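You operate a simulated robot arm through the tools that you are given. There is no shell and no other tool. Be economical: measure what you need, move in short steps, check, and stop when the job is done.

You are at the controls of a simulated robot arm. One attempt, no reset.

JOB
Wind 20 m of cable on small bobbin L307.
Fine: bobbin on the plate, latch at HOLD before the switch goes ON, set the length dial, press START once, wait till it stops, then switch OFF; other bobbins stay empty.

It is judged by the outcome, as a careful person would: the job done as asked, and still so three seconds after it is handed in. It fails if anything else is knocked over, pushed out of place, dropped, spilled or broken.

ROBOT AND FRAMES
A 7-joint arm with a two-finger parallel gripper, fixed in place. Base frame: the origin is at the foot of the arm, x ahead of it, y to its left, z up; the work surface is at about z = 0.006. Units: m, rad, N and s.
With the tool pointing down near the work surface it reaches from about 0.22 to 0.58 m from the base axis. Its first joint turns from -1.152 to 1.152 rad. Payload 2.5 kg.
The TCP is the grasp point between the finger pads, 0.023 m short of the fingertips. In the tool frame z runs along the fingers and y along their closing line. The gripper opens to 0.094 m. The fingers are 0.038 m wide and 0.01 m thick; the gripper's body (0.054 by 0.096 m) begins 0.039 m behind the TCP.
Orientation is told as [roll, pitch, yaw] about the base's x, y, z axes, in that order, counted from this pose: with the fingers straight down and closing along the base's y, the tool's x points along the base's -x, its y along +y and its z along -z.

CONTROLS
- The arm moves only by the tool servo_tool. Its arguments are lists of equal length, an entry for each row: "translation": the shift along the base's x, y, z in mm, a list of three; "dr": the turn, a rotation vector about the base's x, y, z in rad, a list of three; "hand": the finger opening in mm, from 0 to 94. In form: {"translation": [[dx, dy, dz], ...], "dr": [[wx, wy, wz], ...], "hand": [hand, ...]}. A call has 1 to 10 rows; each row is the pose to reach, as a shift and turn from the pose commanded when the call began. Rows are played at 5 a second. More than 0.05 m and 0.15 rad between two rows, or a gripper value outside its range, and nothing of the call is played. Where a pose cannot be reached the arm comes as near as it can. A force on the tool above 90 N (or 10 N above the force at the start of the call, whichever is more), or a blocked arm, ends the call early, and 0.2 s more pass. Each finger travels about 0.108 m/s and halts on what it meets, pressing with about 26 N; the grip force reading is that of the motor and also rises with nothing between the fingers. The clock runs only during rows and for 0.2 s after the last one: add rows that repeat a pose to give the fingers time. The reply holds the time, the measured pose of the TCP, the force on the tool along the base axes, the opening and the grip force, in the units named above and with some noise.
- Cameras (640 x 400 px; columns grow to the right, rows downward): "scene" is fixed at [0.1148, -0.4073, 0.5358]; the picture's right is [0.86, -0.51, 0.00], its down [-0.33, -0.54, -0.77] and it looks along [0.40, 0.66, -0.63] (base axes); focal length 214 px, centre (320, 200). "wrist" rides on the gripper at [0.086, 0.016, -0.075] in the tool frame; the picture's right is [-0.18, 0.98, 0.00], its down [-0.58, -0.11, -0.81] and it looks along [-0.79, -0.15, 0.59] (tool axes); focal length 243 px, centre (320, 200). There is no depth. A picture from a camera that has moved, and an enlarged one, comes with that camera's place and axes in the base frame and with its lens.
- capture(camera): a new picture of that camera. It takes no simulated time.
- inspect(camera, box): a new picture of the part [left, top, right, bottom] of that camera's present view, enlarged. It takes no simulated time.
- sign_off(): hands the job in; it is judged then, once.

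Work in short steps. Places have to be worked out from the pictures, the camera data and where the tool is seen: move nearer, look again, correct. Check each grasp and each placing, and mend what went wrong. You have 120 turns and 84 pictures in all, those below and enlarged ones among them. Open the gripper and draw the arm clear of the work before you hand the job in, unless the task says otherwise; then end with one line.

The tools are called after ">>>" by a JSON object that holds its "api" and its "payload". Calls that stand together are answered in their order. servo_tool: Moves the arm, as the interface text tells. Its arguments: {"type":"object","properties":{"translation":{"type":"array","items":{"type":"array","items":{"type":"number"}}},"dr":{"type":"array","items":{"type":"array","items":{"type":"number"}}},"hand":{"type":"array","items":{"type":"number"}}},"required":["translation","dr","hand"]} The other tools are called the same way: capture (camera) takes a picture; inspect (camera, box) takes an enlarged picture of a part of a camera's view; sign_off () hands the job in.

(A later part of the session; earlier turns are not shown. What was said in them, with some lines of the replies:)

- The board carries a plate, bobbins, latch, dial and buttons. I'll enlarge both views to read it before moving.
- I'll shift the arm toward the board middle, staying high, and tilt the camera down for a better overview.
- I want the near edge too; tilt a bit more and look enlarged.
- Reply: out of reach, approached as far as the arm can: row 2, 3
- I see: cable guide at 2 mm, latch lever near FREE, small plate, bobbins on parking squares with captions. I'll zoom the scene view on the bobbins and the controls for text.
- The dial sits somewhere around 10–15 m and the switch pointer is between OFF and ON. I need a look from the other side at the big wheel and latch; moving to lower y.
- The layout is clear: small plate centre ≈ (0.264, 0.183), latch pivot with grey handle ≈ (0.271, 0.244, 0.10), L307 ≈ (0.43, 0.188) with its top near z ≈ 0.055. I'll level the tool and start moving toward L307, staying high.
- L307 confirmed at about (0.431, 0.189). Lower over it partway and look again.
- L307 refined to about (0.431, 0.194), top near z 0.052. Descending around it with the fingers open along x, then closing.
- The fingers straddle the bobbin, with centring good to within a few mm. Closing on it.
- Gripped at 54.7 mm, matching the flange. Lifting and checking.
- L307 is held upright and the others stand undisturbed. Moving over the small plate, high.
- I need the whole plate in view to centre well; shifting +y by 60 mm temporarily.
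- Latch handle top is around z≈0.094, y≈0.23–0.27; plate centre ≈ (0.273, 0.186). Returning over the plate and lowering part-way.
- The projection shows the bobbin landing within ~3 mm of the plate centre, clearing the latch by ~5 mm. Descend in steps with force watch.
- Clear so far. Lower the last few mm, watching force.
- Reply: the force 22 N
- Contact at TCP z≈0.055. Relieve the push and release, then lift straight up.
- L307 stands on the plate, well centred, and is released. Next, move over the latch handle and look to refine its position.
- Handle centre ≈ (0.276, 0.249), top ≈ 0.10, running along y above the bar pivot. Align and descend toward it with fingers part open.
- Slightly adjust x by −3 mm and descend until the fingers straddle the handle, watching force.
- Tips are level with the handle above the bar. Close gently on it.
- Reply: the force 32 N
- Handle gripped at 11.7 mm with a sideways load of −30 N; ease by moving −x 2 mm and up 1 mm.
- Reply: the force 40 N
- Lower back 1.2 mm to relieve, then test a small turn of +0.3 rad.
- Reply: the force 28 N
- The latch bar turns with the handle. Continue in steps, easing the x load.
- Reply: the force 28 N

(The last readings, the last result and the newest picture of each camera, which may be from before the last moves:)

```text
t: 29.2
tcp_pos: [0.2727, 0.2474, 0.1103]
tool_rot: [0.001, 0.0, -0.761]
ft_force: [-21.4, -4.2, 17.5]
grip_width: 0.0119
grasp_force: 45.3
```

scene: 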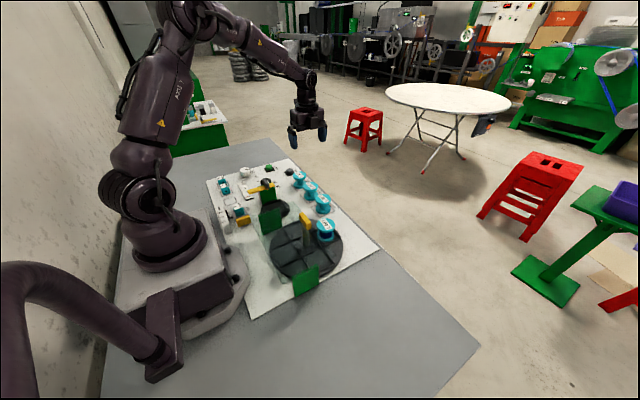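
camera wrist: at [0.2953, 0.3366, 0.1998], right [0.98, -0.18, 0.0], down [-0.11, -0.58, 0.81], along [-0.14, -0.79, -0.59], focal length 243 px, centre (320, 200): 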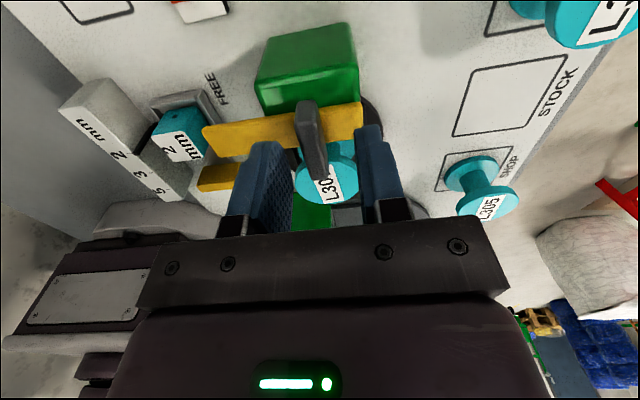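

>>> {"api": "servo_tool", "payload": {"translation": [[-1.5, 0, 0.8], [-1.5, 0, 0.8], [-1.5, 0, 0.8], [-1.5, 0, 0.8]], "dr": [[0, 0, 0.1], [0, 0, 0.2], [0, 0, 0.3], [0, 0, 0.4]], "hand": [4, 4, 4, 4]}}

>>> {"api": "inspect", "payload": {"camera": "scene", "box": [230, 150, 310, 216]}}

```text
t: 30.2
tcp_pos: [0.2713, 0.245, 0.1113]
tool_rot: [-0.004, 0.0, -0.365]
ft_force: [-4.9, -14.5, -15.8]
grip_width: 0.0119
grasp_force: 44.9
```

```text
6.06 times, centred on (270, 183) of scene
camera zoom: at [0.1148, -0.4073, 0.5358], right [0.86, -0.51, 0.0], down [-0.33, -0.54, -0.77], along [0.4, 0.66, -0.63], focal length 1300 px, centre (623, 303)
```

zoom: 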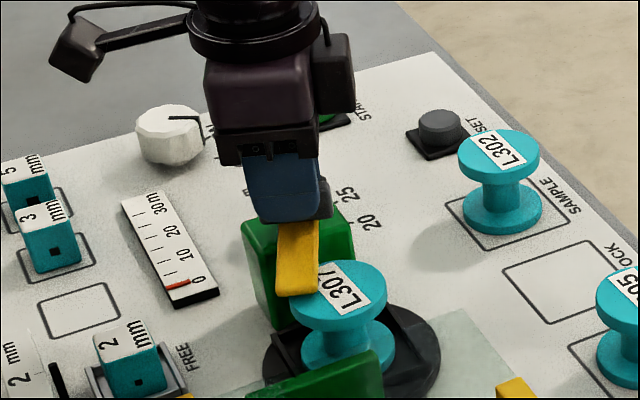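

The bar is swinging over the bobbin top. Continue to ~yaw 0.

>>> {"api": "servo_tool", "payload": {"translation": [[0, -1, -0.5], [0, -1, -0.5], [0, -1, -0.5], [0, -1, -0.5]], "dr": [[0, 0, 0.1], [0, 0, 0.2], [0, 0, 0.3], [0, 0, 0.37]], "hand": [4, 4, 4, 4]}}

>>> {"api": "inspect", "payload": {"camera": "scene", "box": [230, 150, 310, 216]}}

```text
t: 31.2
tcp_pos: [0.2715, 0.2449, 0.1111]
tool_rot: [-0.004, 0.003, 0.004]
ft_force: [-3.6, -25.0, -9.5]
grip_width: 0.0118
grasp_force: 44.9
```

```text
6.06 times, centred on (270, 183) of scene
camera zoom: at [0.1148, -0.4073, 0.5358], right [0.86, -0.51, 0.0], down [-0.33, -0.54, -0.77], along [0.4, 0.66, -0.63], focal length 1300 px, centre (623, 303)
```

zoom: 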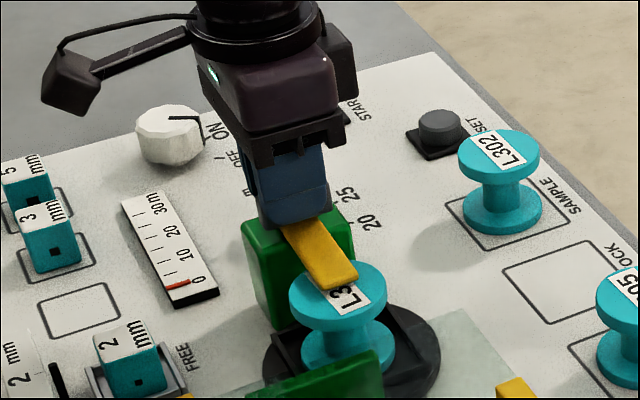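

Bar lies over the bobbin. Nudge a bit further to feel for the end stop.

>>> {"api": "servo_tool", "payload": {"translation": [[0, -1.2, -0.3], [0, -1.2, -0.3], [0, -1.2, -0.3]], "dr": [[0, 0, 0.05], [0, 0, 0.1], [0, 0, 0.1]], "hand": [4, 4, 4]}}

>>> {"api": "inspect", "payload": {"camera": "scene", "box": [230, 150, 310, 216]}}

```text
t: 32.0
tcp_pos: [0.2724, 0.2443, 0.1114]
tool_rot: [-0.003, 0.006, 0.101]
ft_force: [-10.3, -24.4, 10.6]
grip_width: 0.0143
grasp_force: 45.4
```

```text
6.06 times, centred on (270, 183) of scene
camera zoom: at [0.1147, -0.4074, 0.5357], right [0.86, -0.51, 0.0], down [-0.33, -0.54, -0.77], along [0.4, 0.66, -0.63], focal length 1300 px, centre (623, 303)
```

zoom: 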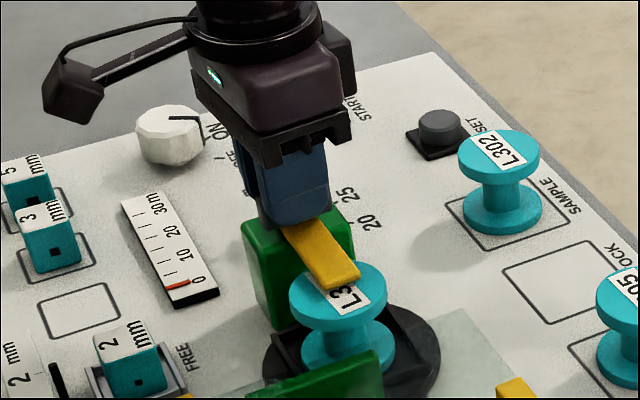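

The grip spread to 14.3 mm without the bar turning, so the latch is at its HOLD stop. Rotate back to 0, release and rise.

>>> {"api": "servo_tool", "payload": {"translation": [[0, 1, 0], [0, 1, 0], [0, 1, 0], [0, 1, 1], [0, 1, 40], [0, 1, 80], [0, 1, 120], [0, 1, 160], [0, 1, 160]], "dr": [[0, 0, -0.08], [0, 0, -0.08], [0, 0, -0.08], [0, 0, -0.08], [0, 0, -0.1], [0, 0, -0.1], [0, 0, -0.1], [0, 0, -0.1], [0, 0, -0.1]], "hand": [4, 20, 40, 44, 44, 44, 44, 44, 44]}}

>>> {"api": "inspect", "payload": {"camera": "scene", "box": [230, 150, 310, 216]}}

>>> {"api": "capture", "payload": {"camera": "wrist"}}

```text
t: 34.0
tcp_pos: [0.27, 0.2457, 0.2716]
tool_rot: [0.001, 0.001, 0.006]
ft_force: [-0.2, 0.1, 0.8]
grip_width: 0.0441
grasp_force: 0.1
```

```text
6.06 times, centred on (270, 183) of scene
camera zoom: at [0.1148, -0.4073, 0.5358], right [0.86, -0.51, 0.0], down [-0.33, -0.54, -0.77], along [0.4, 0.66, -0.63], focal length 1300 px, centre (623, 303)
```

zoom: 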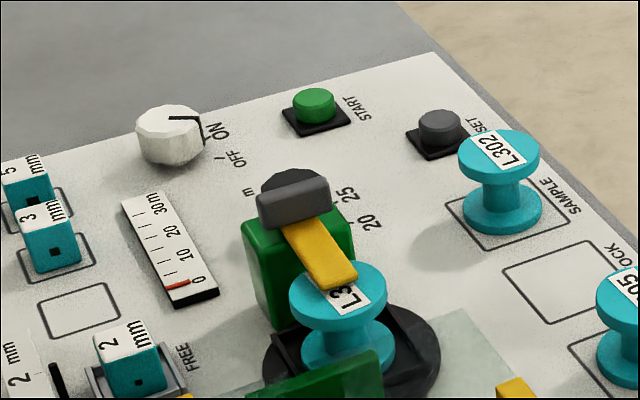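

```text
35 pictures are left
camera wrist: at [0.1837, 0.2617, 0.3462], right [0.18, 0.98, 0.0], down [0.58, -0.11, 0.81], along [0.79, -0.14, -0.59], focal length 243 px, centre (320, 200)
```

wrist: 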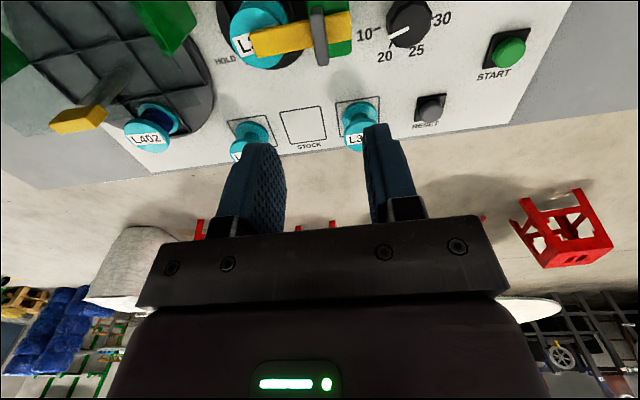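

The latch sits over L307 at HOLD. Now the dial (~(0.298, 0.339)); move so the wrist camera looks steeply on it.

>>> {"api": "servo_tool", "payload": {"translation": [[10, 40, 0], [18, 80, 0], [18, 105, 0], [18, 105, 0]], "dr": [[0, 0, 0], [0, 0, 0], [0, 0, 0], [0, 0, 0]], "hand": [60, 60, 60, 60]}}

>>> {"api": "inspect", "payload": {"camera": "wrist", "box": [250, 0, 410, 100]}}

```text
t: 35.0
tcp_pos: [0.2899, 0.3508, 0.2711]
tool_rot: [0.001, 0.002, 0.005]
ft_force: [0.1, -0.4, 0.3]
grip_width: 0.0599
grasp_force: 0.1
```

```text
4.00 times, centred on (330, 50) of wrist
camera zoom: at [0.2044, 0.3673, 0.3455], right [0.18, 0.98, 0.0], down [0.58, -0.11, 0.81], along [0.79, -0.14, -0.59], focal length 970 px, centre (280, 800)
```

zoom: 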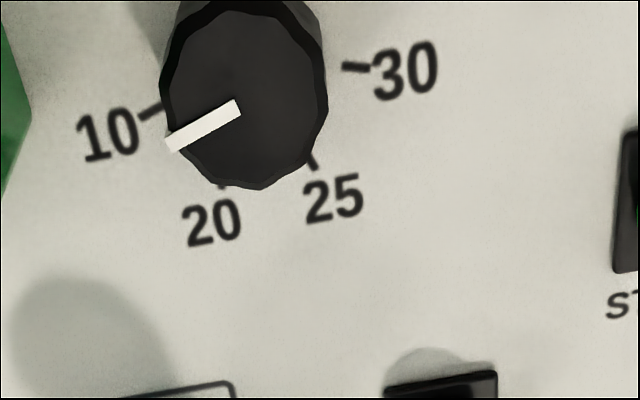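

Ticks fit a circle centred at (0.304, 0.342); the pointer is near 10 and 20 needs about +0.85 rad CCW. I'll start at yaw −0.95 so the camera arm stays away from the latch.

>>> {"api": "servo_tool", "payload": {"translation": [[14, -9, -20], [14, -9, -40], [14, -9, -60], [14, -9, -80], [14, -9, -100], [14, -9, -120], [14, -9, -140], [14, -9, -150]], "dr": [[0, 0, -0.14], [0, 0, -0.28], [0, 0, -0.42], [0, 0, -0.56], [0, 0, -0.7], [0, 0, -0.84], [0, 0, -0.95], [0, 0, -0.95]], "hand": [60, 60, 60, 60, 70, 70, 70, 70]}}

>>> {"api": "capture", "payload": {"camera": "wrist"}}

```text
t: 36.8
tcp_pos: [0.3041, 0.3439, 0.1183]
tool_rot: [0.002, 0.002, -0.945]
ft_force: [0.2, 0.4, -0.4]
grip_width: 0.0699
grasp_force: 0.0
```

```text
33 pictures are left
camera wrist: at [0.2674, 0.4229, 0.1936], right [0.91, 0.43, 0.0], down [0.25, -0.54, 0.81], along [0.34, -0.73, -0.59], focal length 243 px, centre (320, 200)
```

wrist: 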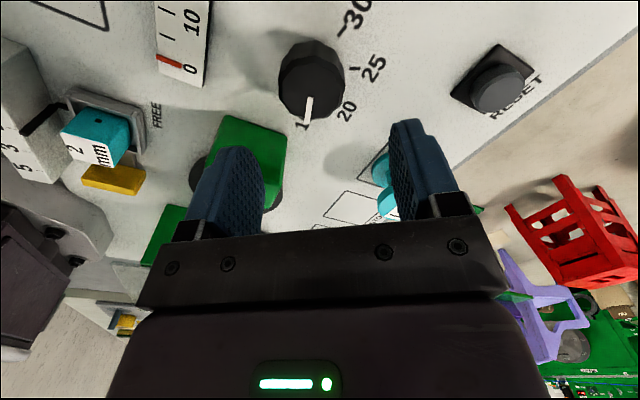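

Knob centre refines to ~(0.301, 0.341). Descend around it.

>>> {"api": "servo_tool", "payload": {"translation": [[-3, -3, -30], [-3, -3, -60], [-3, -3, -80], [-3, -3, -80]], "dr": [[0, 0, 0], [0, 0, 0], [0, 0, 0], [0, 0, 0]], "hand": [70, 70, 70, 70]}}

>>> {"api": "capture", "payload": {"camera": "wrist"}}

```text
t: 37.8
tcp_pos: [0.3018, 0.3396, 0.04]
tool_rot: [0.003, 0.0, -0.944]
ft_force: [0.2, -0.1, 0.5]
grip_width: 0.0701
grasp_force: 0.0
```

```text
32 pictures are left
camera wrist: at [0.2635, 0.4197, 0.1138], right [0.9, 0.43, 0.0], down [0.25, -0.54, 0.81], along [0.34, -0.73, -0.59], focal length 243 px, centre (320, 200)
```

wrist: 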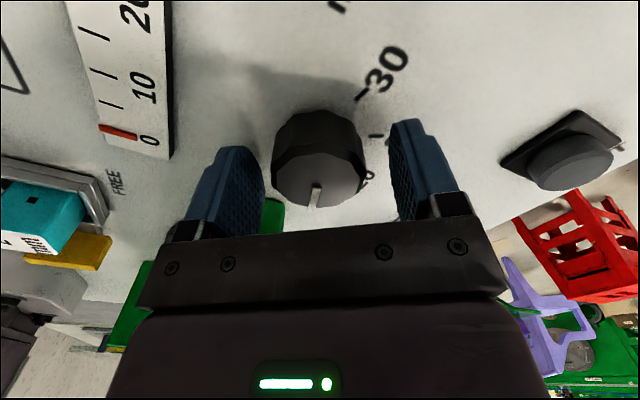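

Aligned; close on the knob.

>>> {"api": "servo_tool", "payload": {"translation": [[0, 0, -2], [0, 0, -2], [0, 0, -2], [0, 0, -2]], "dr": [[0, 0, 0], [0, 0, 0], [0, 0, 0], [0, 0, 0]], "hand": [55, 42, 34, 34]}}

```text
t: 38.8
tcp_pos: [0.3005, 0.3394, 0.038]
tool_rot: [-0.005, 0.0, -0.944]
ft_force: [-17.1, -13.8, 6.5]
grip_width: 0.0448
grasp_force: 44.7
```

Gripped at 44.8 mm. Ease along the load and rotate +0.6 rad, then look.

>>> {"api": "servo_tool", "payload": {"translation": [[-0.8, -0.6, 0], [-1, -0.8, 0], [-1, -0.8, 0], [-1, -0.8, 0], [-1, -0.8, 0], [-1, -0.8, 0], [-1, -0.8, 0]], "dr": [[0, 0, 0.05], [0, 0, 0.15], [0, 0, 0.25], [0, 0, 0.35], [0, 0, 0.45], [0, 0, 0.55], [0, 0, 0.6]], "hand": [34, 34, 34, 34, 34, 34, 34]}}

>>> {"api": "capture", "payload": {"camera": "wrist"}}

```text
t: 40.4
tcp_pos: [0.2992, 0.3402, 0.0388]
tool_rot: [0.008, -0.003, -0.342]
ft_force: [15.5, 24.4, -38.7]
grip_width: 0.0446
grasp_force: 44.6
```

```text
31 pictures are left
camera wrist: at [0.2242, 0.384, 0.113], right [0.5, 0.86, 0.01], down [0.51, -0.3, 0.81], along [0.7, -0.4, -0.59], focal length 243 px, centre (320, 200)
```

wrist: 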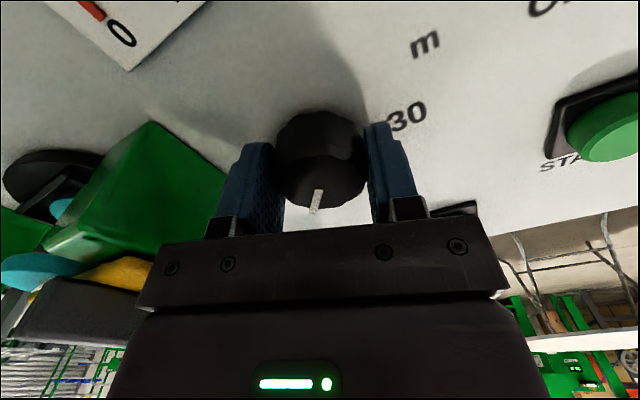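

Knob turns with the hand. Turn another +0.25 rad and ease the loads, then release and lift to look.

>>> {"api": "servo_tool", "payload": {"translation": [[0.5, 0.8, -1.2], [0.5, 0.8, -1.2], [0.5, 0.8, -1.2], [0.5, 0.8, -1.2]], "dr": [[0, 0, 0.1], [0, 0, 0.2], [0, 0, 0.25], [0, 0, 0.25]], "hand": [34, 34, 34, 34]}}

>>> {"api": "servo_tool", "payload": {"translation": [[0, 0, 0], [0, 0, 0], [0, 0, 30], [-15, 5, 80], [-30, 10, 130], [-30, 10, 180], [-30, 10, 232], [-30, 10, 232]], "dr": [[0, 0, 0], [0, 0, 0], [0, 0, 0], [0, 0, 0], [0, 0, 0], [0, 0, 0], [0, 0, 0.07], [0, 0, 0.09]], "hand": [60, 70, 70, 70, 70, 70, 70, 70]}}

```text
t: 41.4
tcp_pos: [0.3008, 0.339, 0.0381]
tool_rot: [0.001, 0.002, -0.096]
ft_force: [-4.7, -4.9, 29.6]
grip_width: 0.0445
grasp_force: 44.8
```

```text
refused: row 4 steps farther than a row can; nothing moved
```

>>> {"api": "servo_tool", "payload": {"translation": [[0, 0, 0], [0, 0, 0], [0, 0, 30], [-7, 3, 70], [-14, 6, 110], [-20, 10, 150], [-20, 10, 190], [-20, 10, 232], [-20, 10, 232]], "dr": [[0, 0, 0], [0, 0, 0], [0, 0, 0], [0, 0, 0], [0, 0, 0], [0, 0, 0], [0, 0, 0.05], [0, 0, 0.09], [0, 0, 0.09]], "hand": [60, 70, 70, 70, 70, 70, 70, 70, 70]}}

>>> {"api": "inspect", "payload": {"camera": "wrist", "box": [250, 0, 410, 100]}}

```text
t: 43.4
tcp_pos: [0.2811, 0.35, 0.2678]
tool_rot: [0.001, 0.0, -0.004]
ft_force: [0.7, 0.1, 0.5]
grip_width: 0.0698
grasp_force: 0.0
```

```text
4.00 times, centred on (330, 50) of wrist
camera zoom: at [0.1944, 0.367, 0.3416], right [0.19, 0.98, 0.0], down [0.58, -0.11, 0.81], along [0.79, -0.15, -0.59], focal length 970 px, centre (280, 800)
```

zoom: 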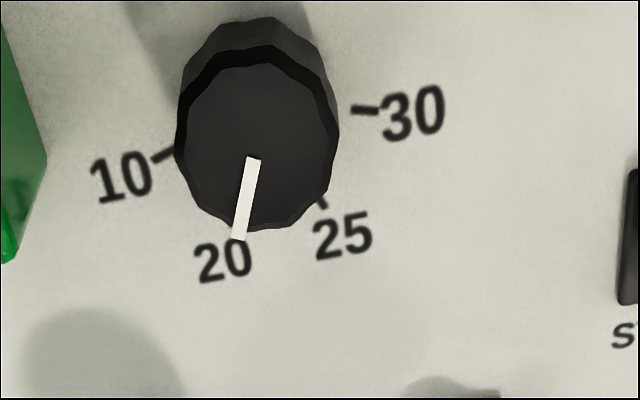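

Pointer measures ~64° vs tick 20 at ~61°. Verify via scene zoom.

>>> {"api": "inspect", "payload": {"camera": "scene", "box": [250, 165, 300, 196]}}

```text
12.80 times, centred on (275, 180) of scene
camera zoom: at [0.1148, -0.4073, 0.5358], right [0.86, -0.51, 0.0], down [-0.33, -0.54, -0.77], along [0.4, 0.66, -0.63], focal length 2745 px, centre (896, 450)
```

zoom: 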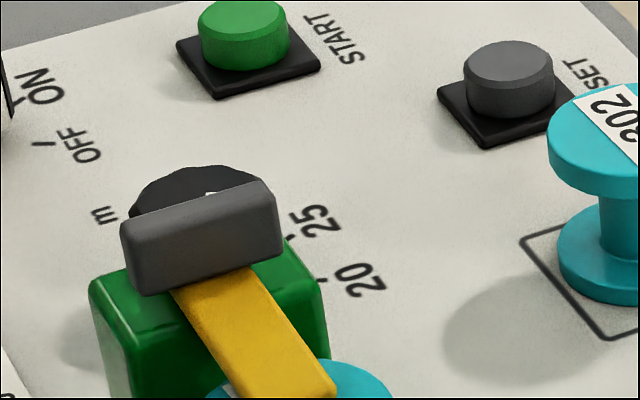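

The handle blocks that view. Tilt the wrist 0.5 rad to look straight down at the dial.

>>> {"api": "servo_tool", "payload": {"translation": [[20, 0, 0], [40, 0, 0], [60, 0, 0], [70, 0, 0], [70, 0, 0]], "dr": [[0, 0.14, 0], [0, 0.28, 0], [0, 0.42, 0], [0, 0.5, 0], [0, 0.5, 0]], "hand": [70, 70, 70, 70, 70]}}

>>> {"api": "capture", "payload": {"camera": "wrist"}}

```text
t: 44.6
tcp_pos: [0.3498, 0.3494, 0.2678]
tool_rot: [-0.001, 0.505, -0.005]
ft_force: [1.3, 0.1, 0.4]
grip_width: 0.0698
grasp_force: 0.0
```

```text
28 pictures are left
camera wrist: at [0.3101, 0.366, 0.3744], right [0.17, 0.98, -0.09], down [0.9, -0.11, 0.43], along [0.41, -0.15, -0.9], focal length 243 px, centre (320, 200)
```

wrist: 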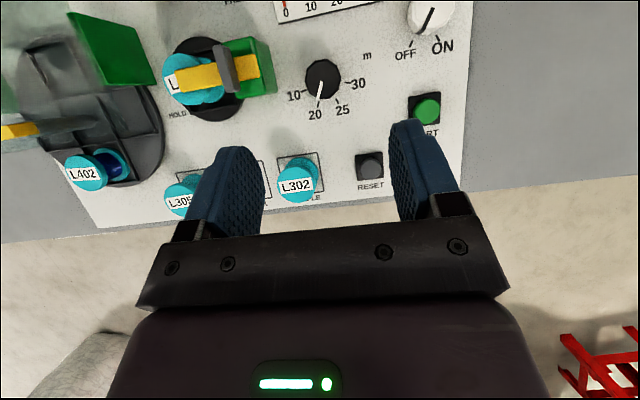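

>>> {"api": "inspect", "payload": {"camera": "wrist", "box": [280, 50, 376, 125]}}

>>> {"api": "inspect", "payload": {"camera": "wrist", "box": [380, 0, 476, 60]}}

```text
5.33 times, centred on (328, 88) of wrist
camera zoom: at [0.3101, 0.366, 0.3744], right [0.17, 0.98, -0.09], down [0.9, -0.11, 0.43], along [0.41, -0.15, -0.9], focal length 1294 px, centre (277, 800)
```

zoom: 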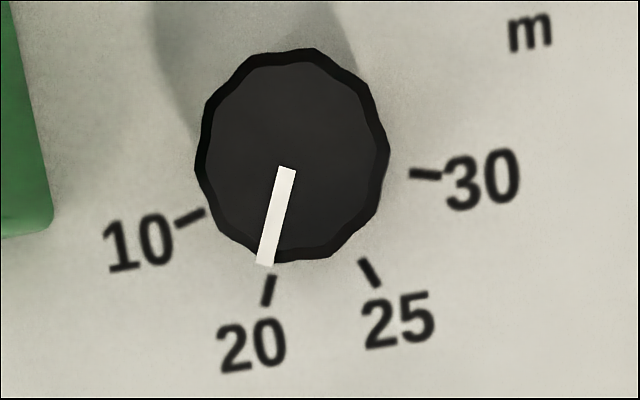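

```text
6.67 times, centred on (428, 30) of wrist
camera zoom: at [0.3101, 0.366, 0.3744], right [0.17, 0.98, -0.09], down [0.9, -0.11, 0.43], along [0.41, -0.15, -0.9], focal length 1618 px, centre (-400, 1333)
```

zoom: 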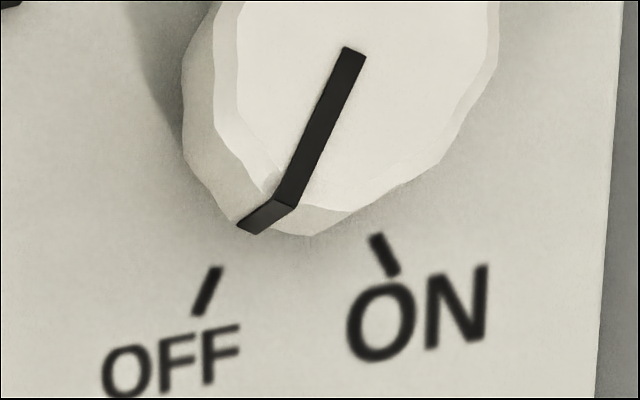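

Dial is exactly on 20 and the switch is at OFF. The switch centre is ≈ (0.249, 0.469), ON about +0.96 rad CCW. Level the tool and go over it.

>>> {"api": "servo_tool", "payload": {"translation": [[-25, 25, 0], [-50, 55, -10], [-75, 85, -20], [-100, 119, -30], [-100, 119, -60], [-100, 119, -90], [-100, 119, -90]], "dr": [[0, -0.13, 0], [0, -0.26, 0], [0, -0.39, 0], [0, -0.505, 0], [0, -0.505, 0], [0, -0.505, 0], [0, -0.505, 0]], "hand": [70, 70, 70, 70, 70, 70, 70]}}

>>> {"api": "servo_tool", "payload": {"translation": [[0, 0, 0], [0, 0, 0], [0, 0, 0], [0, 0, 0], [0, 0, 0], [0, 0, 0], [0, 0, 0], [0, 0, -10], [0, 0, -20], [0, 0, -20]], "dr": [[0, 0, -0.14], [0, 0, -0.28], [0, 0, -0.42], [0, 0, -0.56], [0, 0, -0.7], [0, 0, -0.84], [0, 0, -0.98], [0, 0, -1.12], [0, 0, -1.25], [0, 0, -1.25]], "hand": [70, 70, 70, 70, 70, 70, 70, 70, 70, 70]}}

>>> {"api": "capture", "payload": {"camera": "wrist"}}

```text
t: 46.2
tcp_pos: [0.2509, 0.4672, 0.1795]
tool_rot: [0.003, -0.005, -0.005]
ft_force: [-0.2, -0.1, -0.5]
grip_width: 0.0701
grasp_force: 0.0
```

```text
t: 48.4
tcp_pos: [0.2503, 0.4684, 0.1601]
tool_rot: [0.001, -0.004, -1.258]
ft_force: [0.0, 0.8, 0.3]
grip_width: 0.0698
grasp_force: 0.1
```

```text
25 pictures are left
camera wrist: at [0.2391, 0.5566, 0.2337], right [0.99, 0.13, 0.0], down [0.07, -0.58, 0.81], along [0.11, -0.8, -0.59], focal length 243 px, centre (320, 200)
```

wrist: 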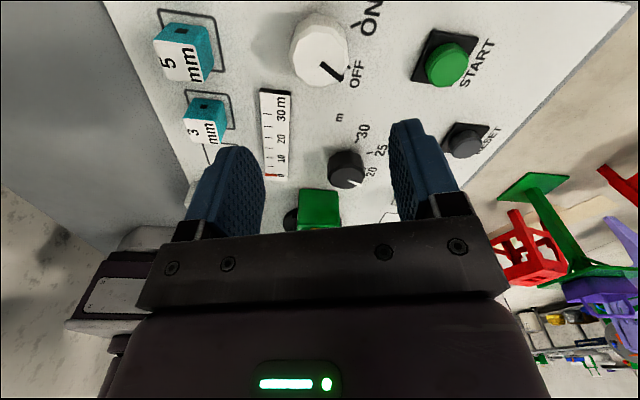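

Switch knob ≈ (0.251, 0.472). Descend around it.

>>> {"api": "servo_tool", "payload": {"translation": [[0, 4, -30], [0, 4, -65], [0, 4, -95], [0, 4, -110], [0, 4, -110]], "dr": [[0, 0, 0], [0, 0, 0], [0, 0, 0], [0, 0, 0], [0, 0, 0]], "hand": [70, 70, 70, 70, 70]}}

>>> {"api": "capture", "payload": {"camera": "wrist"}}

```text
t: 49.6
tcp_pos: [0.2512, 0.4733, 0.0516]
tool_rot: [0.001, -0.005, -1.255]
ft_force: [0.1, -0.3, 1.0]
grip_width: 0.0702
grasp_force: 0.0
```

```text
24 pictures are left
camera wrist: at [0.2396, 0.5606, 0.1256], right [0.99, 0.13, 0.0], down [0.07, -0.58, 0.81], along [0.11, -0.8, -0.59], focal length 243 px, centre (320, 200)
```

wrist: 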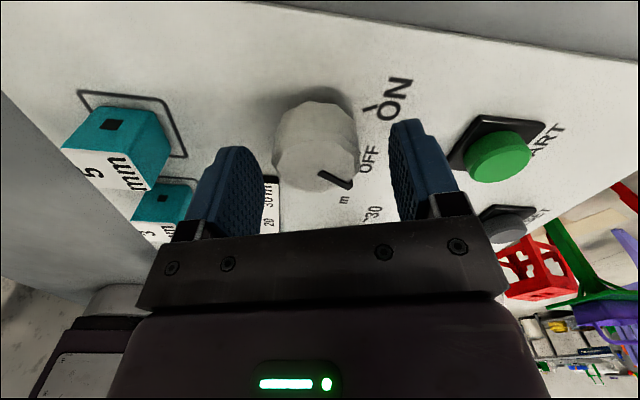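

Aligned. Lower 8 mm and close on the knob.

>>> {"api": "servo_tool", "payload": {"translation": [[0, -2, -8], [0, -2, -8], [0, -2, -8], [0, -2, -8], [0, -2, -8]], "dr": [[0, 0, 0], [0, 0, 0], [0, 0, 0], [0, 0, 0], [0, 0, 0]], "hand": [70, 58, 46, 40, 40]}}

```text
t: 50.8
tcp_pos: [0.2502, 0.47, 0.0423]
tool_rot: [-0.004, -0.005, -1.252]
ft_force: [-15.9, -10.6, 4.2]
grip_width: 0.0446
grasp_force: 44.3
```

Gripped at 44.6 mm. Turn +0.95 rad toward ON while easing the load slightly.

>>> {"api": "servo_tool", "payload": {"translation": [[-0.8, -0.4, 0], [-0.8, -0.4, 0], [-0.8, -0.4, 0], [-0.8, -0.4, 0], [-0.8, -0.4, 0], [-0.8, -0.4, 0], [-0.8, -0.4, 0], [-0.8, -0.4, 0], [-0.8, -0.4, 0], [-0.8, -0.4, 0]], "dr": [[0, 0, 0.1], [0, 0, 0.2], [0, 0, 0.3], [0, 0, 0.4], [0, 0, 0.5], [0, 0, 0.6], [0, 0, 0.7], [0, 0, 0.8], [0, 0, 0.9], [0, 0, 0.95]], "hand": [40, 40, 40, 40, 40, 40, 40, 40, 40, 40]}}

>>> {"api": "capture", "payload": {"camera": "wrist"}}

```text
t: 53.0
tcp_pos: [0.2508, 0.4705, 0.0423]
tool_rot: [0.0, -0.007, -0.302]
ft_force: [-1.4, -12.9, 22.6]
grip_width: 0.0449
grasp_force: 45.1
```

```text
23 pictures are left
camera wrist: at [0.172, 0.5117, 0.1155], right [0.47, 0.88, 0.0], down [0.52, -0.28, 0.81], along [0.72, -0.38, -0.59], focal length 243 px, centre (320, 200)
```

wrist: 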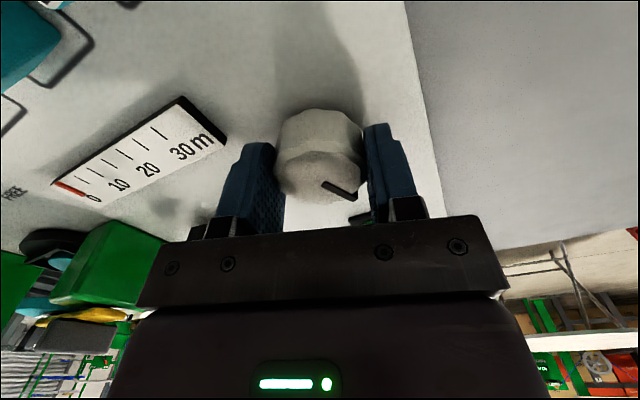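

Knob turned with the hand. Release, lift, and check the pointer.

>>> {"api": "servo_tool", "payload": {"translation": [[0, 0, 0], [0, 0, 0], [0, 0, 30], [0, 0, 70], [0, 0, 110], [0, 0, 150], [0, 0, 190], [0, 0, 190]], "dr": [[0, 0, 0], [0, 0, 0], [0, 0, 0], [0, 0, 0], [0, 0, 0], [0, 0, 0], [0, 0, 0], [0, 0, 0]], "hand": [55, 62, 62, 62, 62, 62, 62, 62]}}

>>> {"api": "inspect", "payload": {"camera": "wrist", "box": [220, 0, 460, 150]}}

>>> {"api": "inspect", "payload": {"camera": "scene", "box": [215, 155, 295, 205]}}

```text
t: 54.8
tcp_pos: [0.2489, 0.4703, 0.2314]
tool_rot: [0.001, -0.004, -0.306]
ft_force: [-0.3, 0.2, 0.4]
grip_width: 0.0618
grasp_force: 0.1
```

```text
2.67 times, centred on (340, 75) of wrist
camera zoom: at [0.1712, 0.5118, 0.3055], right [0.47, 0.88, 0.0], down [0.52, -0.28, 0.81], along [0.71, -0.38, -0.59], focal length 647 px, centre (267, 533)
```

zoom: 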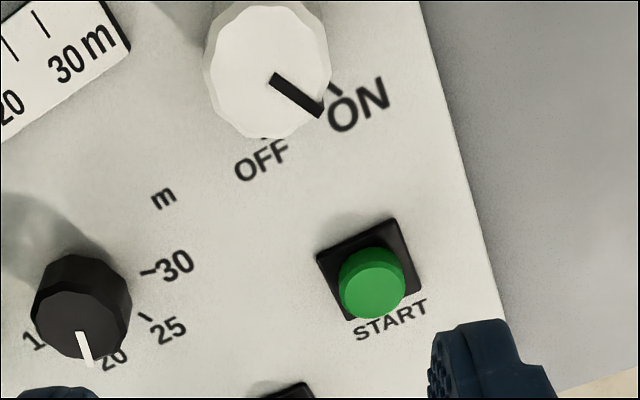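

```text
8.00 times, centred on (255, 180) of scene
camera zoom: at [0.1148, -0.4073, 0.5358], right [0.86, -0.51, 0.0], down [-0.33, -0.54, -0.77], along [0.4, 0.66, -0.63], focal length 1716 px, centre (840, 360)
```

zoom: 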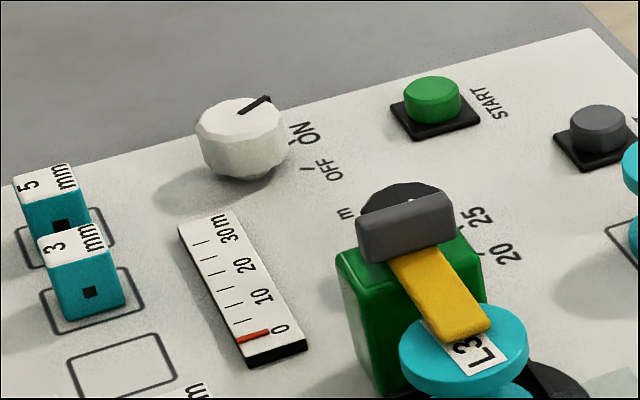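

Switch at ON, dial 20, scale 0. Next START at ≈ (0.352, 0.468): close the fingers, yaw to 0.92 and hover over it.

>>> {"api": "servo_tool", "payload": {"translation": [[12, -1, 0], [24, -2, 0], [36, -3, -10], [48, -4, -20], [60, -5, -40], [72, -6, -60], [84, -8, -80], [97, -10, -100], [97, -10, -120], [97, -10, -120]], "dr": [[0, 0, 0.14], [0, 0, 0.28], [0, 0, 0.42], [0, 0, 0.56], [0, 0, 0.7], [0, 0, 0.84], [0, 0, 0.98], [0, 0, 1.12], [0, 0, 1.23], [0, 0, 1.23]], "hand": [50, 40, 30, 20, 10, 0, 0, 0, 0, 0]}}

>>> {"api": "capture", "payload": {"camera": "wrist"}}

>>> {"api": "inspect", "payload": {"camera": "scene", "box": [230, 140, 310, 190]}}

```text
t: 57.0
tcp_pos: [0.3471, 0.4597, 0.1121]
tool_rot: [0.002, -0.005, 0.926]
ft_force: [0.2, 0.5, -0.2]
grip_width: 0.0
grasp_force: 26.5
```

```text
20 pictures are left
camera wrist: at [0.2827, 0.4008, 0.1859], right [-0.68, 0.74, 0.0], down [0.43, 0.4, 0.81], along [0.6, 0.55, -0.59], focal length 243 px, centre (320, 200)
```

wrist: 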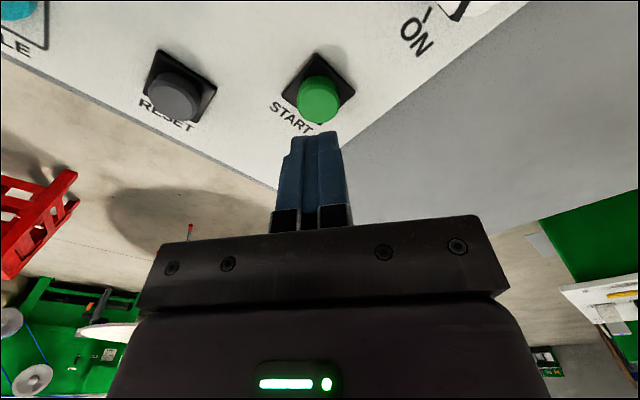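

```text
8.00 times, centred on (270, 165) of scene
camera zoom: at [0.1148, -0.4073, 0.5358], right [0.86, -0.51, 0.0], down [-0.33, -0.54, -0.77], along [0.4, 0.66, -0.63], focal length 1716 px, centre (720, 480)
```

zoom: 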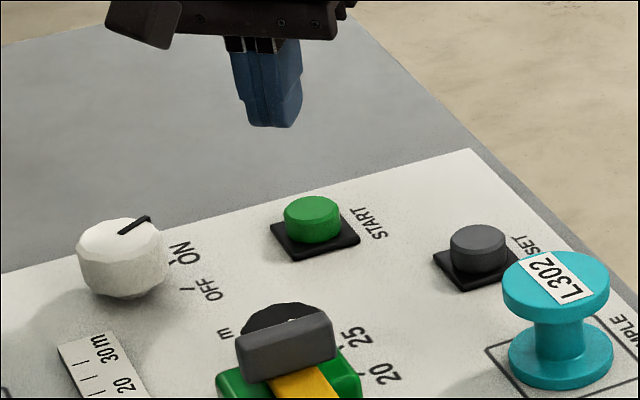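

Button ≈ (0.3555, 0.467), within the finger width radially. Nudge outward and descend to just above it.

>>> {"api": "servo_tool", "payload": {"translation": [[3, 3, -20], [3, 3, -40], [3, 3, -50], [3, 3, -50]], "dr": [[0, 0, 0], [0, 0, 0], [0, 0, 0], [0, 0, 0]], "hand": [0, 0, 0, 0]}}

>>> {"api": "capture", "payload": {"camera": "wrist"}}

```text
t: 58.0
tcp_pos: [0.3501, 0.4624, 0.062]
tool_rot: [0.002, -0.006, 0.926]
ft_force: [0.2, -0.3, 0.5]
grip_width: 0.0
grasp_force: 26.5
```

```text
18 pictures are left
camera wrist: at [0.2847, 0.4039, 0.1345], right [-0.67, 0.74, 0.0], down [0.44, 0.4, 0.81], along [0.6, 0.55, -0.59], focal length 243 px, centre (320, 200)
```

wrist: 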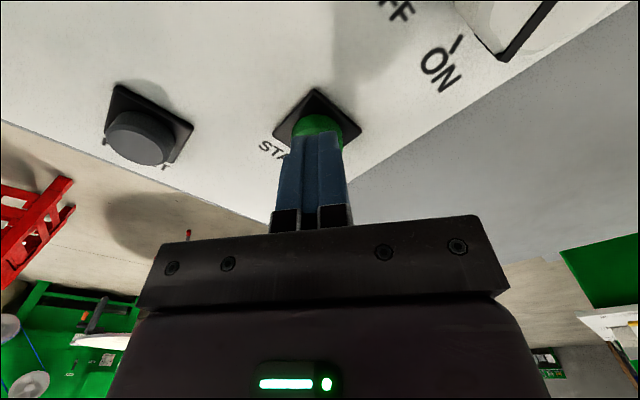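

Tip is directly above the button. Press down gradually and read force.

>>> {"api": "servo_tool", "payload": {"translation": [[0, 0, -5], [0, 0, -9], [0, 0, -12]], "dr": [[0, 0, 0], [0, 0, 0], [0, 0, 0]], "hand": [0, 0, 0]}}

>>> {"api": "inspect", "payload": {"camera": "scene", "box": [215, 155, 311, 215]}}

```text
t: 58.8
tcp_pos: [0.3501, 0.4623, 0.0507]
tool_rot: [0.001, -0.005, 0.925]
ft_force: [-0.4, 1.2, -0.4]
grip_width: 0.0002
grasp_force: 25.3
```

```text
6.67 times, centred on (263, 185) of scene
camera zoom: at [0.1148, -0.4073, 0.5358], right [0.86, -0.51, 0.0], down [-0.33, -0.54, -0.77], along [0.4, 0.66, -0.63], focal length 1430 px, centre (700, 300)
```

zoom: 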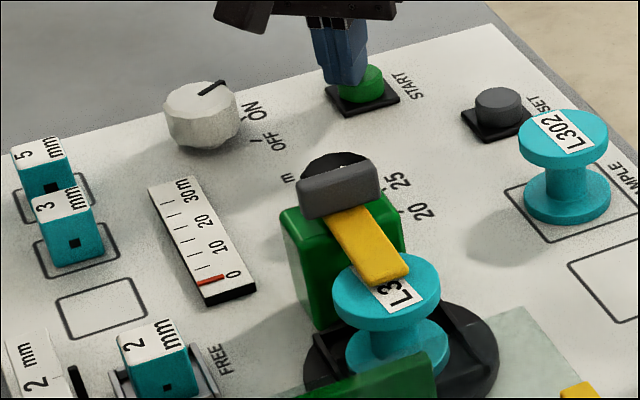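

No contact yet. Continue downward in small steps.

>>> {"api": "servo_tool", "payload": {"translation": [[1, 1, -2], [2, 2, -4], [2, 2, -6]], "dr": [[0, 0, 0], [0, 0, 0], [0, 0, 0]], "hand": [0, 0, 0]}}

```text
t: 59.6
tcp_pos: [0.3533, 0.4649, 0.0441]
tool_rot: [0.002, -0.004, 0.924]
ft_force: [-0.7, -1.8, 2.6]
grip_width: 0.0
grasp_force: 26.0
```

Slight contact (2.6 N). Go 3 mm further and check whether the winder has started.

>>> {"api": "servo_tool", "payload": {"translation": [[0, 0, -1.5], [0, 0, -3]], "dr": [[0, 0, 0], [0, 0, 0]], "hand": [0, 0]}}

>>> {"api": "inspect", "payload": {"camera": "scene", "box": [215, 155, 311, 215]}}

```text
t: 60.2
tcp_pos: [0.3523, 0.466, 0.0418]
tool_rot: [0.002, -0.004, 0.924]
ft_force: [-2.4, -4.5, 13.0]
grip_width: 0.0
grasp_force: 26.0
```

```text
6.67 times, centred on (263, 185) of scene
camera zoom: at [0.1147, -0.4074, 0.5357], right [0.86, -0.51, 0.0], down [-0.33, -0.54, -0.77], along [0.4, 0.66, -0.63], focal length 1430 px, centre (700, 300)
```

zoom: 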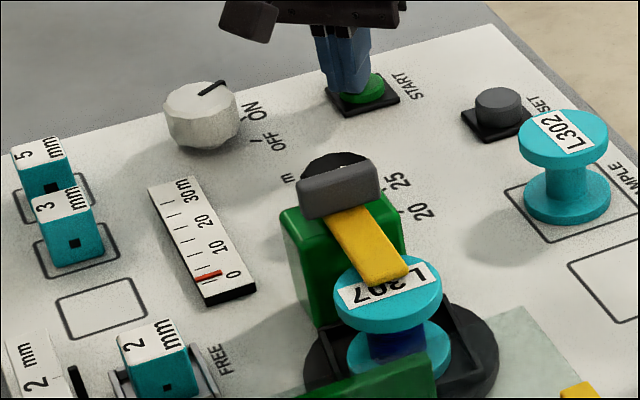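

The winder has started (bobbin turning, cable visible, scale moving). Release the button by lifting, then wait.

>>> {"api": "servo_tool", "payload": {"translation": [[0, 0, 15], [0, 0, 50], [0, 0, 90], [0, 0, 130], [0, 0, 130], [0, 0, 130], [0, 0, 130], [0, 0, 130], [0, 0, 130], [0, 0, 130]], "dr": [[0, 0, 0], [0, 0, 0], [0, 0, 0], [0, 0, 0], [0, 0, 0], [0, 0, 0], [0, 0, 0], [0, 0, 0], [0, 0, 0], [0, 0, 0]], "hand": [0, 0, 0, 0, 0, 0, 0, 0, 0, 0]}}

>>> {"api": "inspect", "payload": {"camera": "scene", "box": [215, 155, 311, 215]}}

```text
t: 62.4
tcp_pos: [0.3496, 0.465, 0.17]
tool_rot: [0.002, -0.004, 0.927]
ft_force: [-0.7, -0.3, -0.9]
grip_width: 0.0002
grasp_force: 26.2
```

```text
6.67 times, centred on (263, 185) of scene
camera zoom: at [0.1148, -0.4073, 0.5358], right [0.86, -0.51, 0.0], down [-0.33, -0.54, -0.77], along [0.4, 0.66, -0.63], focal length 1430 px, centre (700, 300)
```

zoom: 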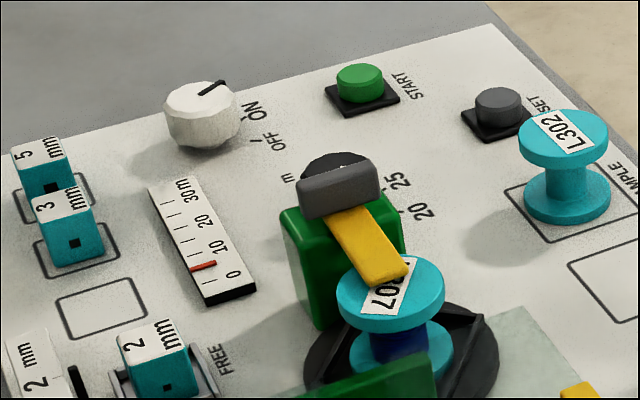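

About 6 m wound. Meanwhile move back high over the switch at yaw −0.30.

>>> {"api": "servo_tool", "payload": {"translation": [[-11, 1, 0], [-22, 1, 0], [-33, 2, 0], [-44, 2, 0], [-55, 3, 0], [-66, 3, 0], [-77, 4, 0], [-88, 5, 0], [-99, 5, 0], [-99, 5, 0]], "dr": [[0, 0, -0.14], [0, 0, -0.28], [0, 0, -0.42], [0, 0, -0.56], [0, 0, -0.7], [0, 0, -0.84], [0, 0, -0.98], [0, 0, -1.12], [0, 0, -1.23], [0, 0, -1.23]], "hand": [10, 20, 30, 40, 50, 62, 62, 62, 62, 62]}}

>>> {"api": "servo_tool", "payload": {"translation": [[0, 0, 0], [0, 0, 0], [0, 0, 0], [0, 0, 0], [0, 0, 0], [0, 0, 0], [0, 0, 0], [0, 0, 0], [0, 0, 0], [0, 0, 0]], "dr": [[0, 0, 0], [0, 0, 0], [0, 0, 0], [0, 0, 0], [0, 0, 0], [0, 0, 0], [0, 0, 0], [0, 0, 0], [0, 0, 0], [0, 0, 0]], "hand": [62, 62, 62, 62, 62, 62, 62, 62, 62, 62]}}

>>> {"api": "servo_tool", "payload": {"translation": [[0, 0, 0], [0, 0, 0], [0, 0, 0], [0, 0, 0], [0, 0, 0], [0, 0, 0], [0, 0, 0], [0, 0, 0], [0, 0, 0], [0, 0, 0]], "dr": [[0, 0, 0], [0, 0, 0], [0, 0, 0], [0, 0, 0], [0, 0, 0], [0, 0, 0], [0, 0, 0], [0, 0, 0], [0, 0, 0], [0, 0, 0]], "hand": [62, 62, 62, 62, 62, 62, 62, 62, 62, 62]}}

>>> {"api": "inspect", "payload": {"camera": "scene", "box": [215, 155, 311, 215]}}

```text
t: 64.6
tcp_pos: [0.2529, 0.4695, 0.1698]
tool_rot: [0.001, -0.003, -0.307]
ft_force: [0.2, -0.1, 0.3]
grip_width: 0.062
grasp_force: 0.0
```

```text
t: 66.8
tcp_pos: [0.2524, 0.4693, 0.1706]
tool_rot: [0.003, -0.004, -0.306]
ft_force: [0.0, -0.2, -0.4]
grip_width: 0.062
grasp_force: 0.1
```

```text
t: 69.0
tcp_pos: [0.2532, 0.4686, 0.1694]
tool_rot: [0.002, -0.004, -0.304]
ft_force: [0.3, -0.1, 0.8]
grip_width: 0.0619
grasp_force: 0.1
```

```text
6.67 times, centred on (263, 185) of scene
camera zoom: at [0.1148, -0.4073, 0.5358], right [0.86, -0.51, 0.0], down [-0.33, -0.54, -0.77], along [0.4, 0.66, -0.63], focal length 1430 px, centre (700, 300)
```

zoom: 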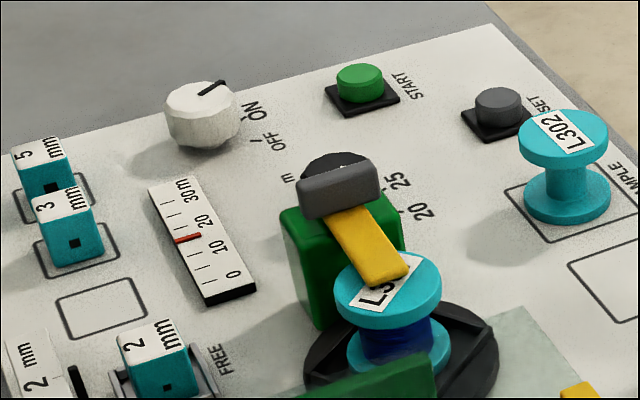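

About 15 m now. Wait another ~5 s.

>>> {"api": "servo_tool", "payload": {"translation": [[0, 0, 0], [0, 0, 0], [0, 0, 0], [0, 0, 0], [0, 0, 0], [0, 0, 0], [0, 0, 0], [0, 0, 0], [0, 0, 0], [0, 0, 0]], "dr": [[0, 0, 0], [0, 0, 0], [0, 0, 0], [0, 0, 0], [0, 0, 0], [0, 0, 0], [0, 0, 0], [0, 0, 0], [0, 0, 0], [0, 0, 0]], "hand": [62, 62, 62, 62, 62, 62, 62, 62, 62, 62]}}

>>> {"api": "servo_tool", "payload": {"translation": [[0, 0, 0], [0, 0, 0], [0, 0, 0], [0, 0, 0], [0, 0, 0], [0, 0, 0], [0, 0, 0], [0, 0, 0], [0, 0, 0], [0, 0, 0]], "dr": [[0, 0, 0], [0, 0, 0], [0, 0, 0], [0, 0, 0], [0, 0, 0], [0, 0, 0], [0, 0, 0], [0, 0, 0], [0, 0, 0], [0, 0, 0]], "hand": [62, 62, 62, 62, 62, 62, 62, 62, 62, 62]}}

>>> {"api": "servo_tool", "payload": {"translation": [[0, 0, 0], [0, 0, 0], [0, 0, 0], [0, 0, 0], [0, 0, 0], [0, 0, 0], [0, 0, 0], [0, 0, 0], [0, 0, 0], [0, 0, 0]], "dr": [[0, 0, 0], [0, 0, 0], [0, 0, 0], [0, 0, 0], [0, 0, 0], [0, 0, 0], [0, 0, 0], [0, 0, 0], [0, 0, 0], [0, 0, 0]], "hand": [62, 62, 62, 62, 62, 62, 62, 62, 62, 62]}}

>>> {"api": "inspect", "payload": {"camera": "scene", "box": [215, 155, 311, 215]}}

```text
t: 71.2
tcp_pos: [0.2523, 0.4677, 0.17]
tool_rot: [0.002, -0.002, -0.306]
ft_force: [-0.3, 1.2, 0.4]
grip_width: 0.0621
grasp_force: 0.0
```

```text
t: 73.4
tcp_pos: [0.2521, 0.4697, 0.1686]
tool_rot: [0.003, -0.002, -0.305]
ft_force: [0.0, -0.7, -0.2]
grip_width: 0.0622
grasp_force: 0.1
```

```text
t: 75.6
tcp_pos: [0.2527, 0.4698, 0.1696]
tool_rot: [0.001, -0.005, -0.305]
ft_force: [0.3, 0.6, 0.0]
grip_width: 0.0619
grasp_force: 0.1
```

```text
6.67 times, centred on (263, 185) of scene
camera zoom: at [0.1148, -0.4073, 0.5358], right [0.86, -0.51, 0.0], down [-0.33, -0.54, -0.77], along [0.4, 0.66, -0.63], focal length 1430 px, centre (700, 300)
```

zoom: 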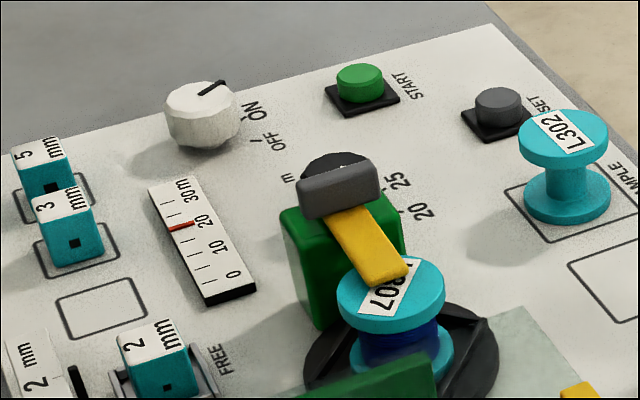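

Red mark is at 20. Wait another 2 s and confirm it stays there and the bobbin is still.

>>> {"api": "servo_tool", "payload": {"translation": [[0, 0, 0], [0, 0, 0], [0, 0, 0], [0, 0, 0], [0, 0, 0], [0, 0, 0], [0, 0, 0], [0, 0, 0], [0, 0, 0]], "dr": [[0, 0, 0], [0, 0, 0], [0, 0, 0], [0, 0, 0], [0, 0, 0], [0, 0, 0], [0, 0, 0], [0, 0, 0], [0, 0, 0]], "hand": [62, 62, 62, 62, 62, 62, 62, 62, 62]}}

>>> {"api": "inspect", "payload": {"camera": "scene", "box": [215, 155, 311, 215]}}

```text
t: 77.6
tcp_pos: [0.2517, 0.4689, 0.17]
tool_rot: [0.002, -0.003, -0.306]
ft_force: [0.5, 0.2, -0.7]
grip_width: 0.062
grasp_force: 0.1
```

```text
6.67 times, centred on (263, 185) of scene
camera zoom: at [0.1148, -0.4073, 0.5358], right [0.86, -0.51, 0.0], down [-0.33, -0.54, -0.77], along [0.4, 0.66, -0.63], focal length 1430 px, centre (700, 300)
```

zoom: 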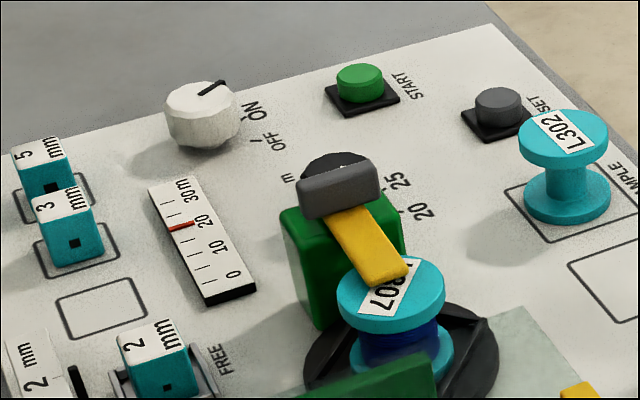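

Stopped at 20 m. Now descend on the switch at the earlier grip pose.

>>> {"api": "servo_tool", "payload": {"translation": [[-1.5, 1, -40], [-1.5, 1, -80], [-1.5, 1, -110], [-1.5, 1, -127], [-1.5, 1, -127], [-1.5, 1, -127], [-1.5, 1, -127], [-1.5, 1, -127]], "dr": [[0, 0, 0], [0, 0, 0], [0, 0, 0], [0, 0, 0], [0, 0, 0], [0, 0, 0], [0, 0, 0], [0, 0, 0]], "hand": [62, 62, 62, 62, 62, 50, 40, 40]}}

```text
t: 79.4
tcp_pos: [0.2519, 0.473, 0.0408]
tool_rot: [-0.006, -0.004, -0.305]
ft_force: [-6.4, -19.9, 2.9]
grip_width: 0.0493
grasp_force: 10.7
```

>>> {"api": "servo_tool", "payload": {"translation": [[0, -1, 1], [-0.5, -2, 1.5], [-0.5, -2, 1.5]], "dr": [[0, 0, 0], [0, 0, 0], [0, 0, 0]], "hand": [40, 40, 40]}}

```text
t: 80.2
tcp_pos: [0.2508, 0.4698, 0.0445]
tool_rot: [0.0, -0.002, -0.302]
ft_force: [-3.9, -13.6, -6.1]
grip_width: 0.0462
grasp_force: 7.4
```

>>> {"api": "servo_tool", "payload": {"translation": [[0, -1, 0], [0, -1, 0]], "dr": [[0, 0, 0], [0, 0, 0]], "hand": [34, 30]}}

```text
t: 80.8
tcp_pos: [0.2508, 0.4685, 0.0465]
tool_rot: [0.002, -0.003, -0.305]
ft_force: [0.7, -3.2, -10.7]
grip_width: 0.0447
grasp_force: 45.4
```

Firm grip at 44.7 mm now. Turn −0.95 rad back to OFF.

>>> {"api": "servo_tool", "payload": {"translation": [[0, 0, 0], [0, 0, 0], [0, 0, 0], [0, 0, 0], [0, 0, 0], [0, 0, 0], [0, 0, 0], [0, 0, 0], [0, 0, 0], [0, 0, 0]], "dr": [[0, 0, -0.1], [0, 0, -0.2], [0, 0, -0.3], [0, 0, -0.4], [0, 0, -0.5], [0, 0, -0.6], [0, 0, -0.7], [0, 0, -0.8], [0, 0, -0.9], [0, 0, -0.96]], "hand": [34, 34, 34, 34, 34, 34, 34, 34, 34, 34]}}

>>> {"api": "servo_tool", "payload": {"translation": [[0, 0, 0], [0, 0, 0], [0, 0, 30], [0, 0, 70], [0, 0, 110], [0, 0, 150], [0, 0, 190], [0, 0, 190]], "dr": [[0, 0, 0], [0, 0, 0], [0, 0, 0], [0, 0, 0], [0, 0, 0], [0, 0, 0], [0, 0, 0], [0, 0, 0]], "hand": [55, 64, 64, 64, 64, 64, 64, 64]}}

>>> {"api": "inspect", "payload": {"camera": "wrist", "box": [220, 0, 460, 150]}}

>>> {"api": "inspect", "payload": {"camera": "scene", "box": [215, 155, 311, 215]}}

```text
t: 83.0
tcp_pos: [0.2503, 0.4686, 0.0454]
tool_rot: [-0.001, -0.005, -1.265]
ft_force: [0.4, 4.7, -21.6]
grip_width: 0.045
grasp_force: 45.0
```

```text
t: 84.8
tcp_pos: [0.2515, 0.4667, 0.2383]
tool_rot: [0.002, -0.004, -1.266]
ft_force: [0.3, 0.1, -0.9]
grip_width: 0.0639
grasp_force: 0.2
```

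```text
2.67 times, centred on (340, 75) of wrist
camera zoom: at [0.2407, 0.5543, 0.3119], right [0.99, 0.12, 0.0], down [0.07, -0.58, 0.81], along [0.1, -0.8, -0.59], focal length 647 px, centre (267, 533)
```

zoom: 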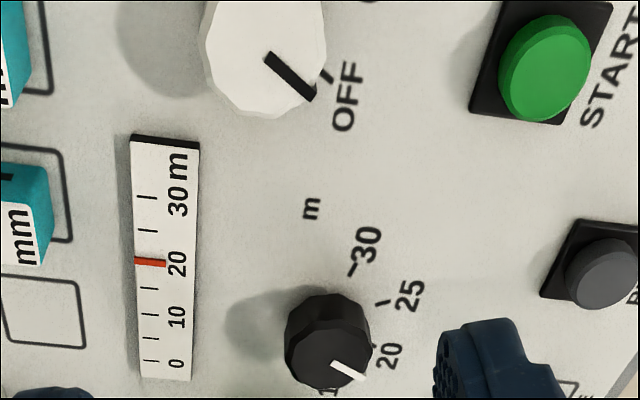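

```text
6.67 times, centred on (263, 185) of scene
camera zoom: at [0.1148, -0.4073, 0.5358], right [0.86, -0.51, 0.0], down [-0.33, -0.54, -0.77], along [0.4, 0.66, -0.63], focal length 1430 px, centre (700, 300)
```

zoom: 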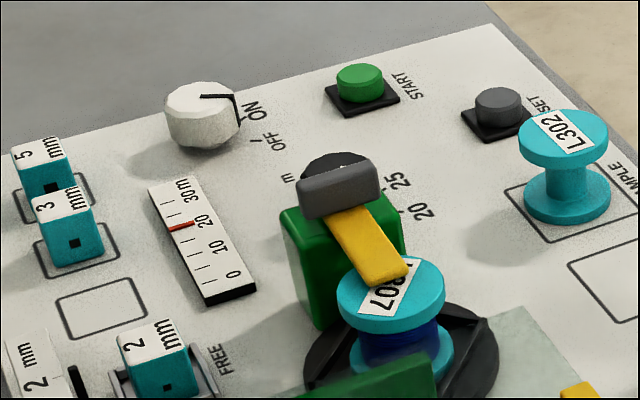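

Switch is back at OFF, scale at 20 m, L307 wound. Open the gripper, draw the arm up clear, and take a final overall look.

>>> {"api": "servo_tool", "payload": {"translation": [[0, -20, 30], [0, -40, 60], [0, -60, 90], [0, -80, 110], [0, -80, 110]], "dr": [[0, 0, 0], [0, 0, 0], [0, 0, 0], [0, 0, 0], [0, 0, 0]], "hand": [80, 94, 94, 94, 94]}}

>>> {"api": "inspect", "payload": {"camera": "scene", "box": [200, 150, 390, 320]}}

```text
t: 86.0
tcp_pos: [0.2506, 0.3861, 0.3472]
tool_rot: [0.002, -0.003, -1.265]
ft_force: [0.3, 0.5, 0.8]
grip_width: 0.094
grasp_force: 0.0
```

```text
2.35 times, centred on (295, 235) of scene
camera zoom: at [0.1148, -0.4074, 0.5358], right [0.86, -0.51, 0.0], down [-0.33, -0.54, -0.77], along [0.4, 0.66, -0.63], focal length 505 px, centre (379, 118)
```

zoom: 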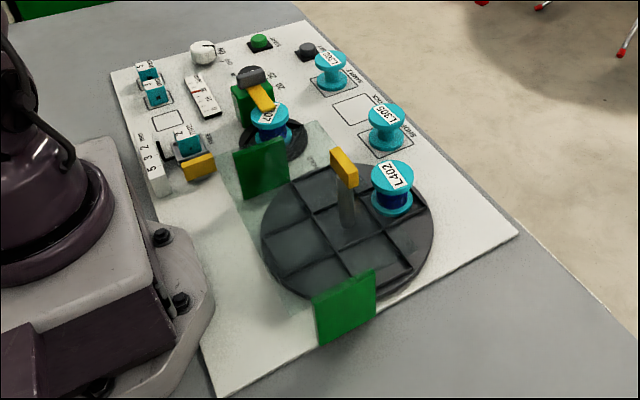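

Everything else is in place, the switch is OFF and the arm is clear. Handing in.

>>> {"api": "sign_off", "payload": {}}

```text
The job is handed in.
```

Bobbin L307 is on the plate with 20 m of cable wound, the latch is at HOLD, the switch is OFF, L302 and L305 are still empty, and the arm is clear of the work.
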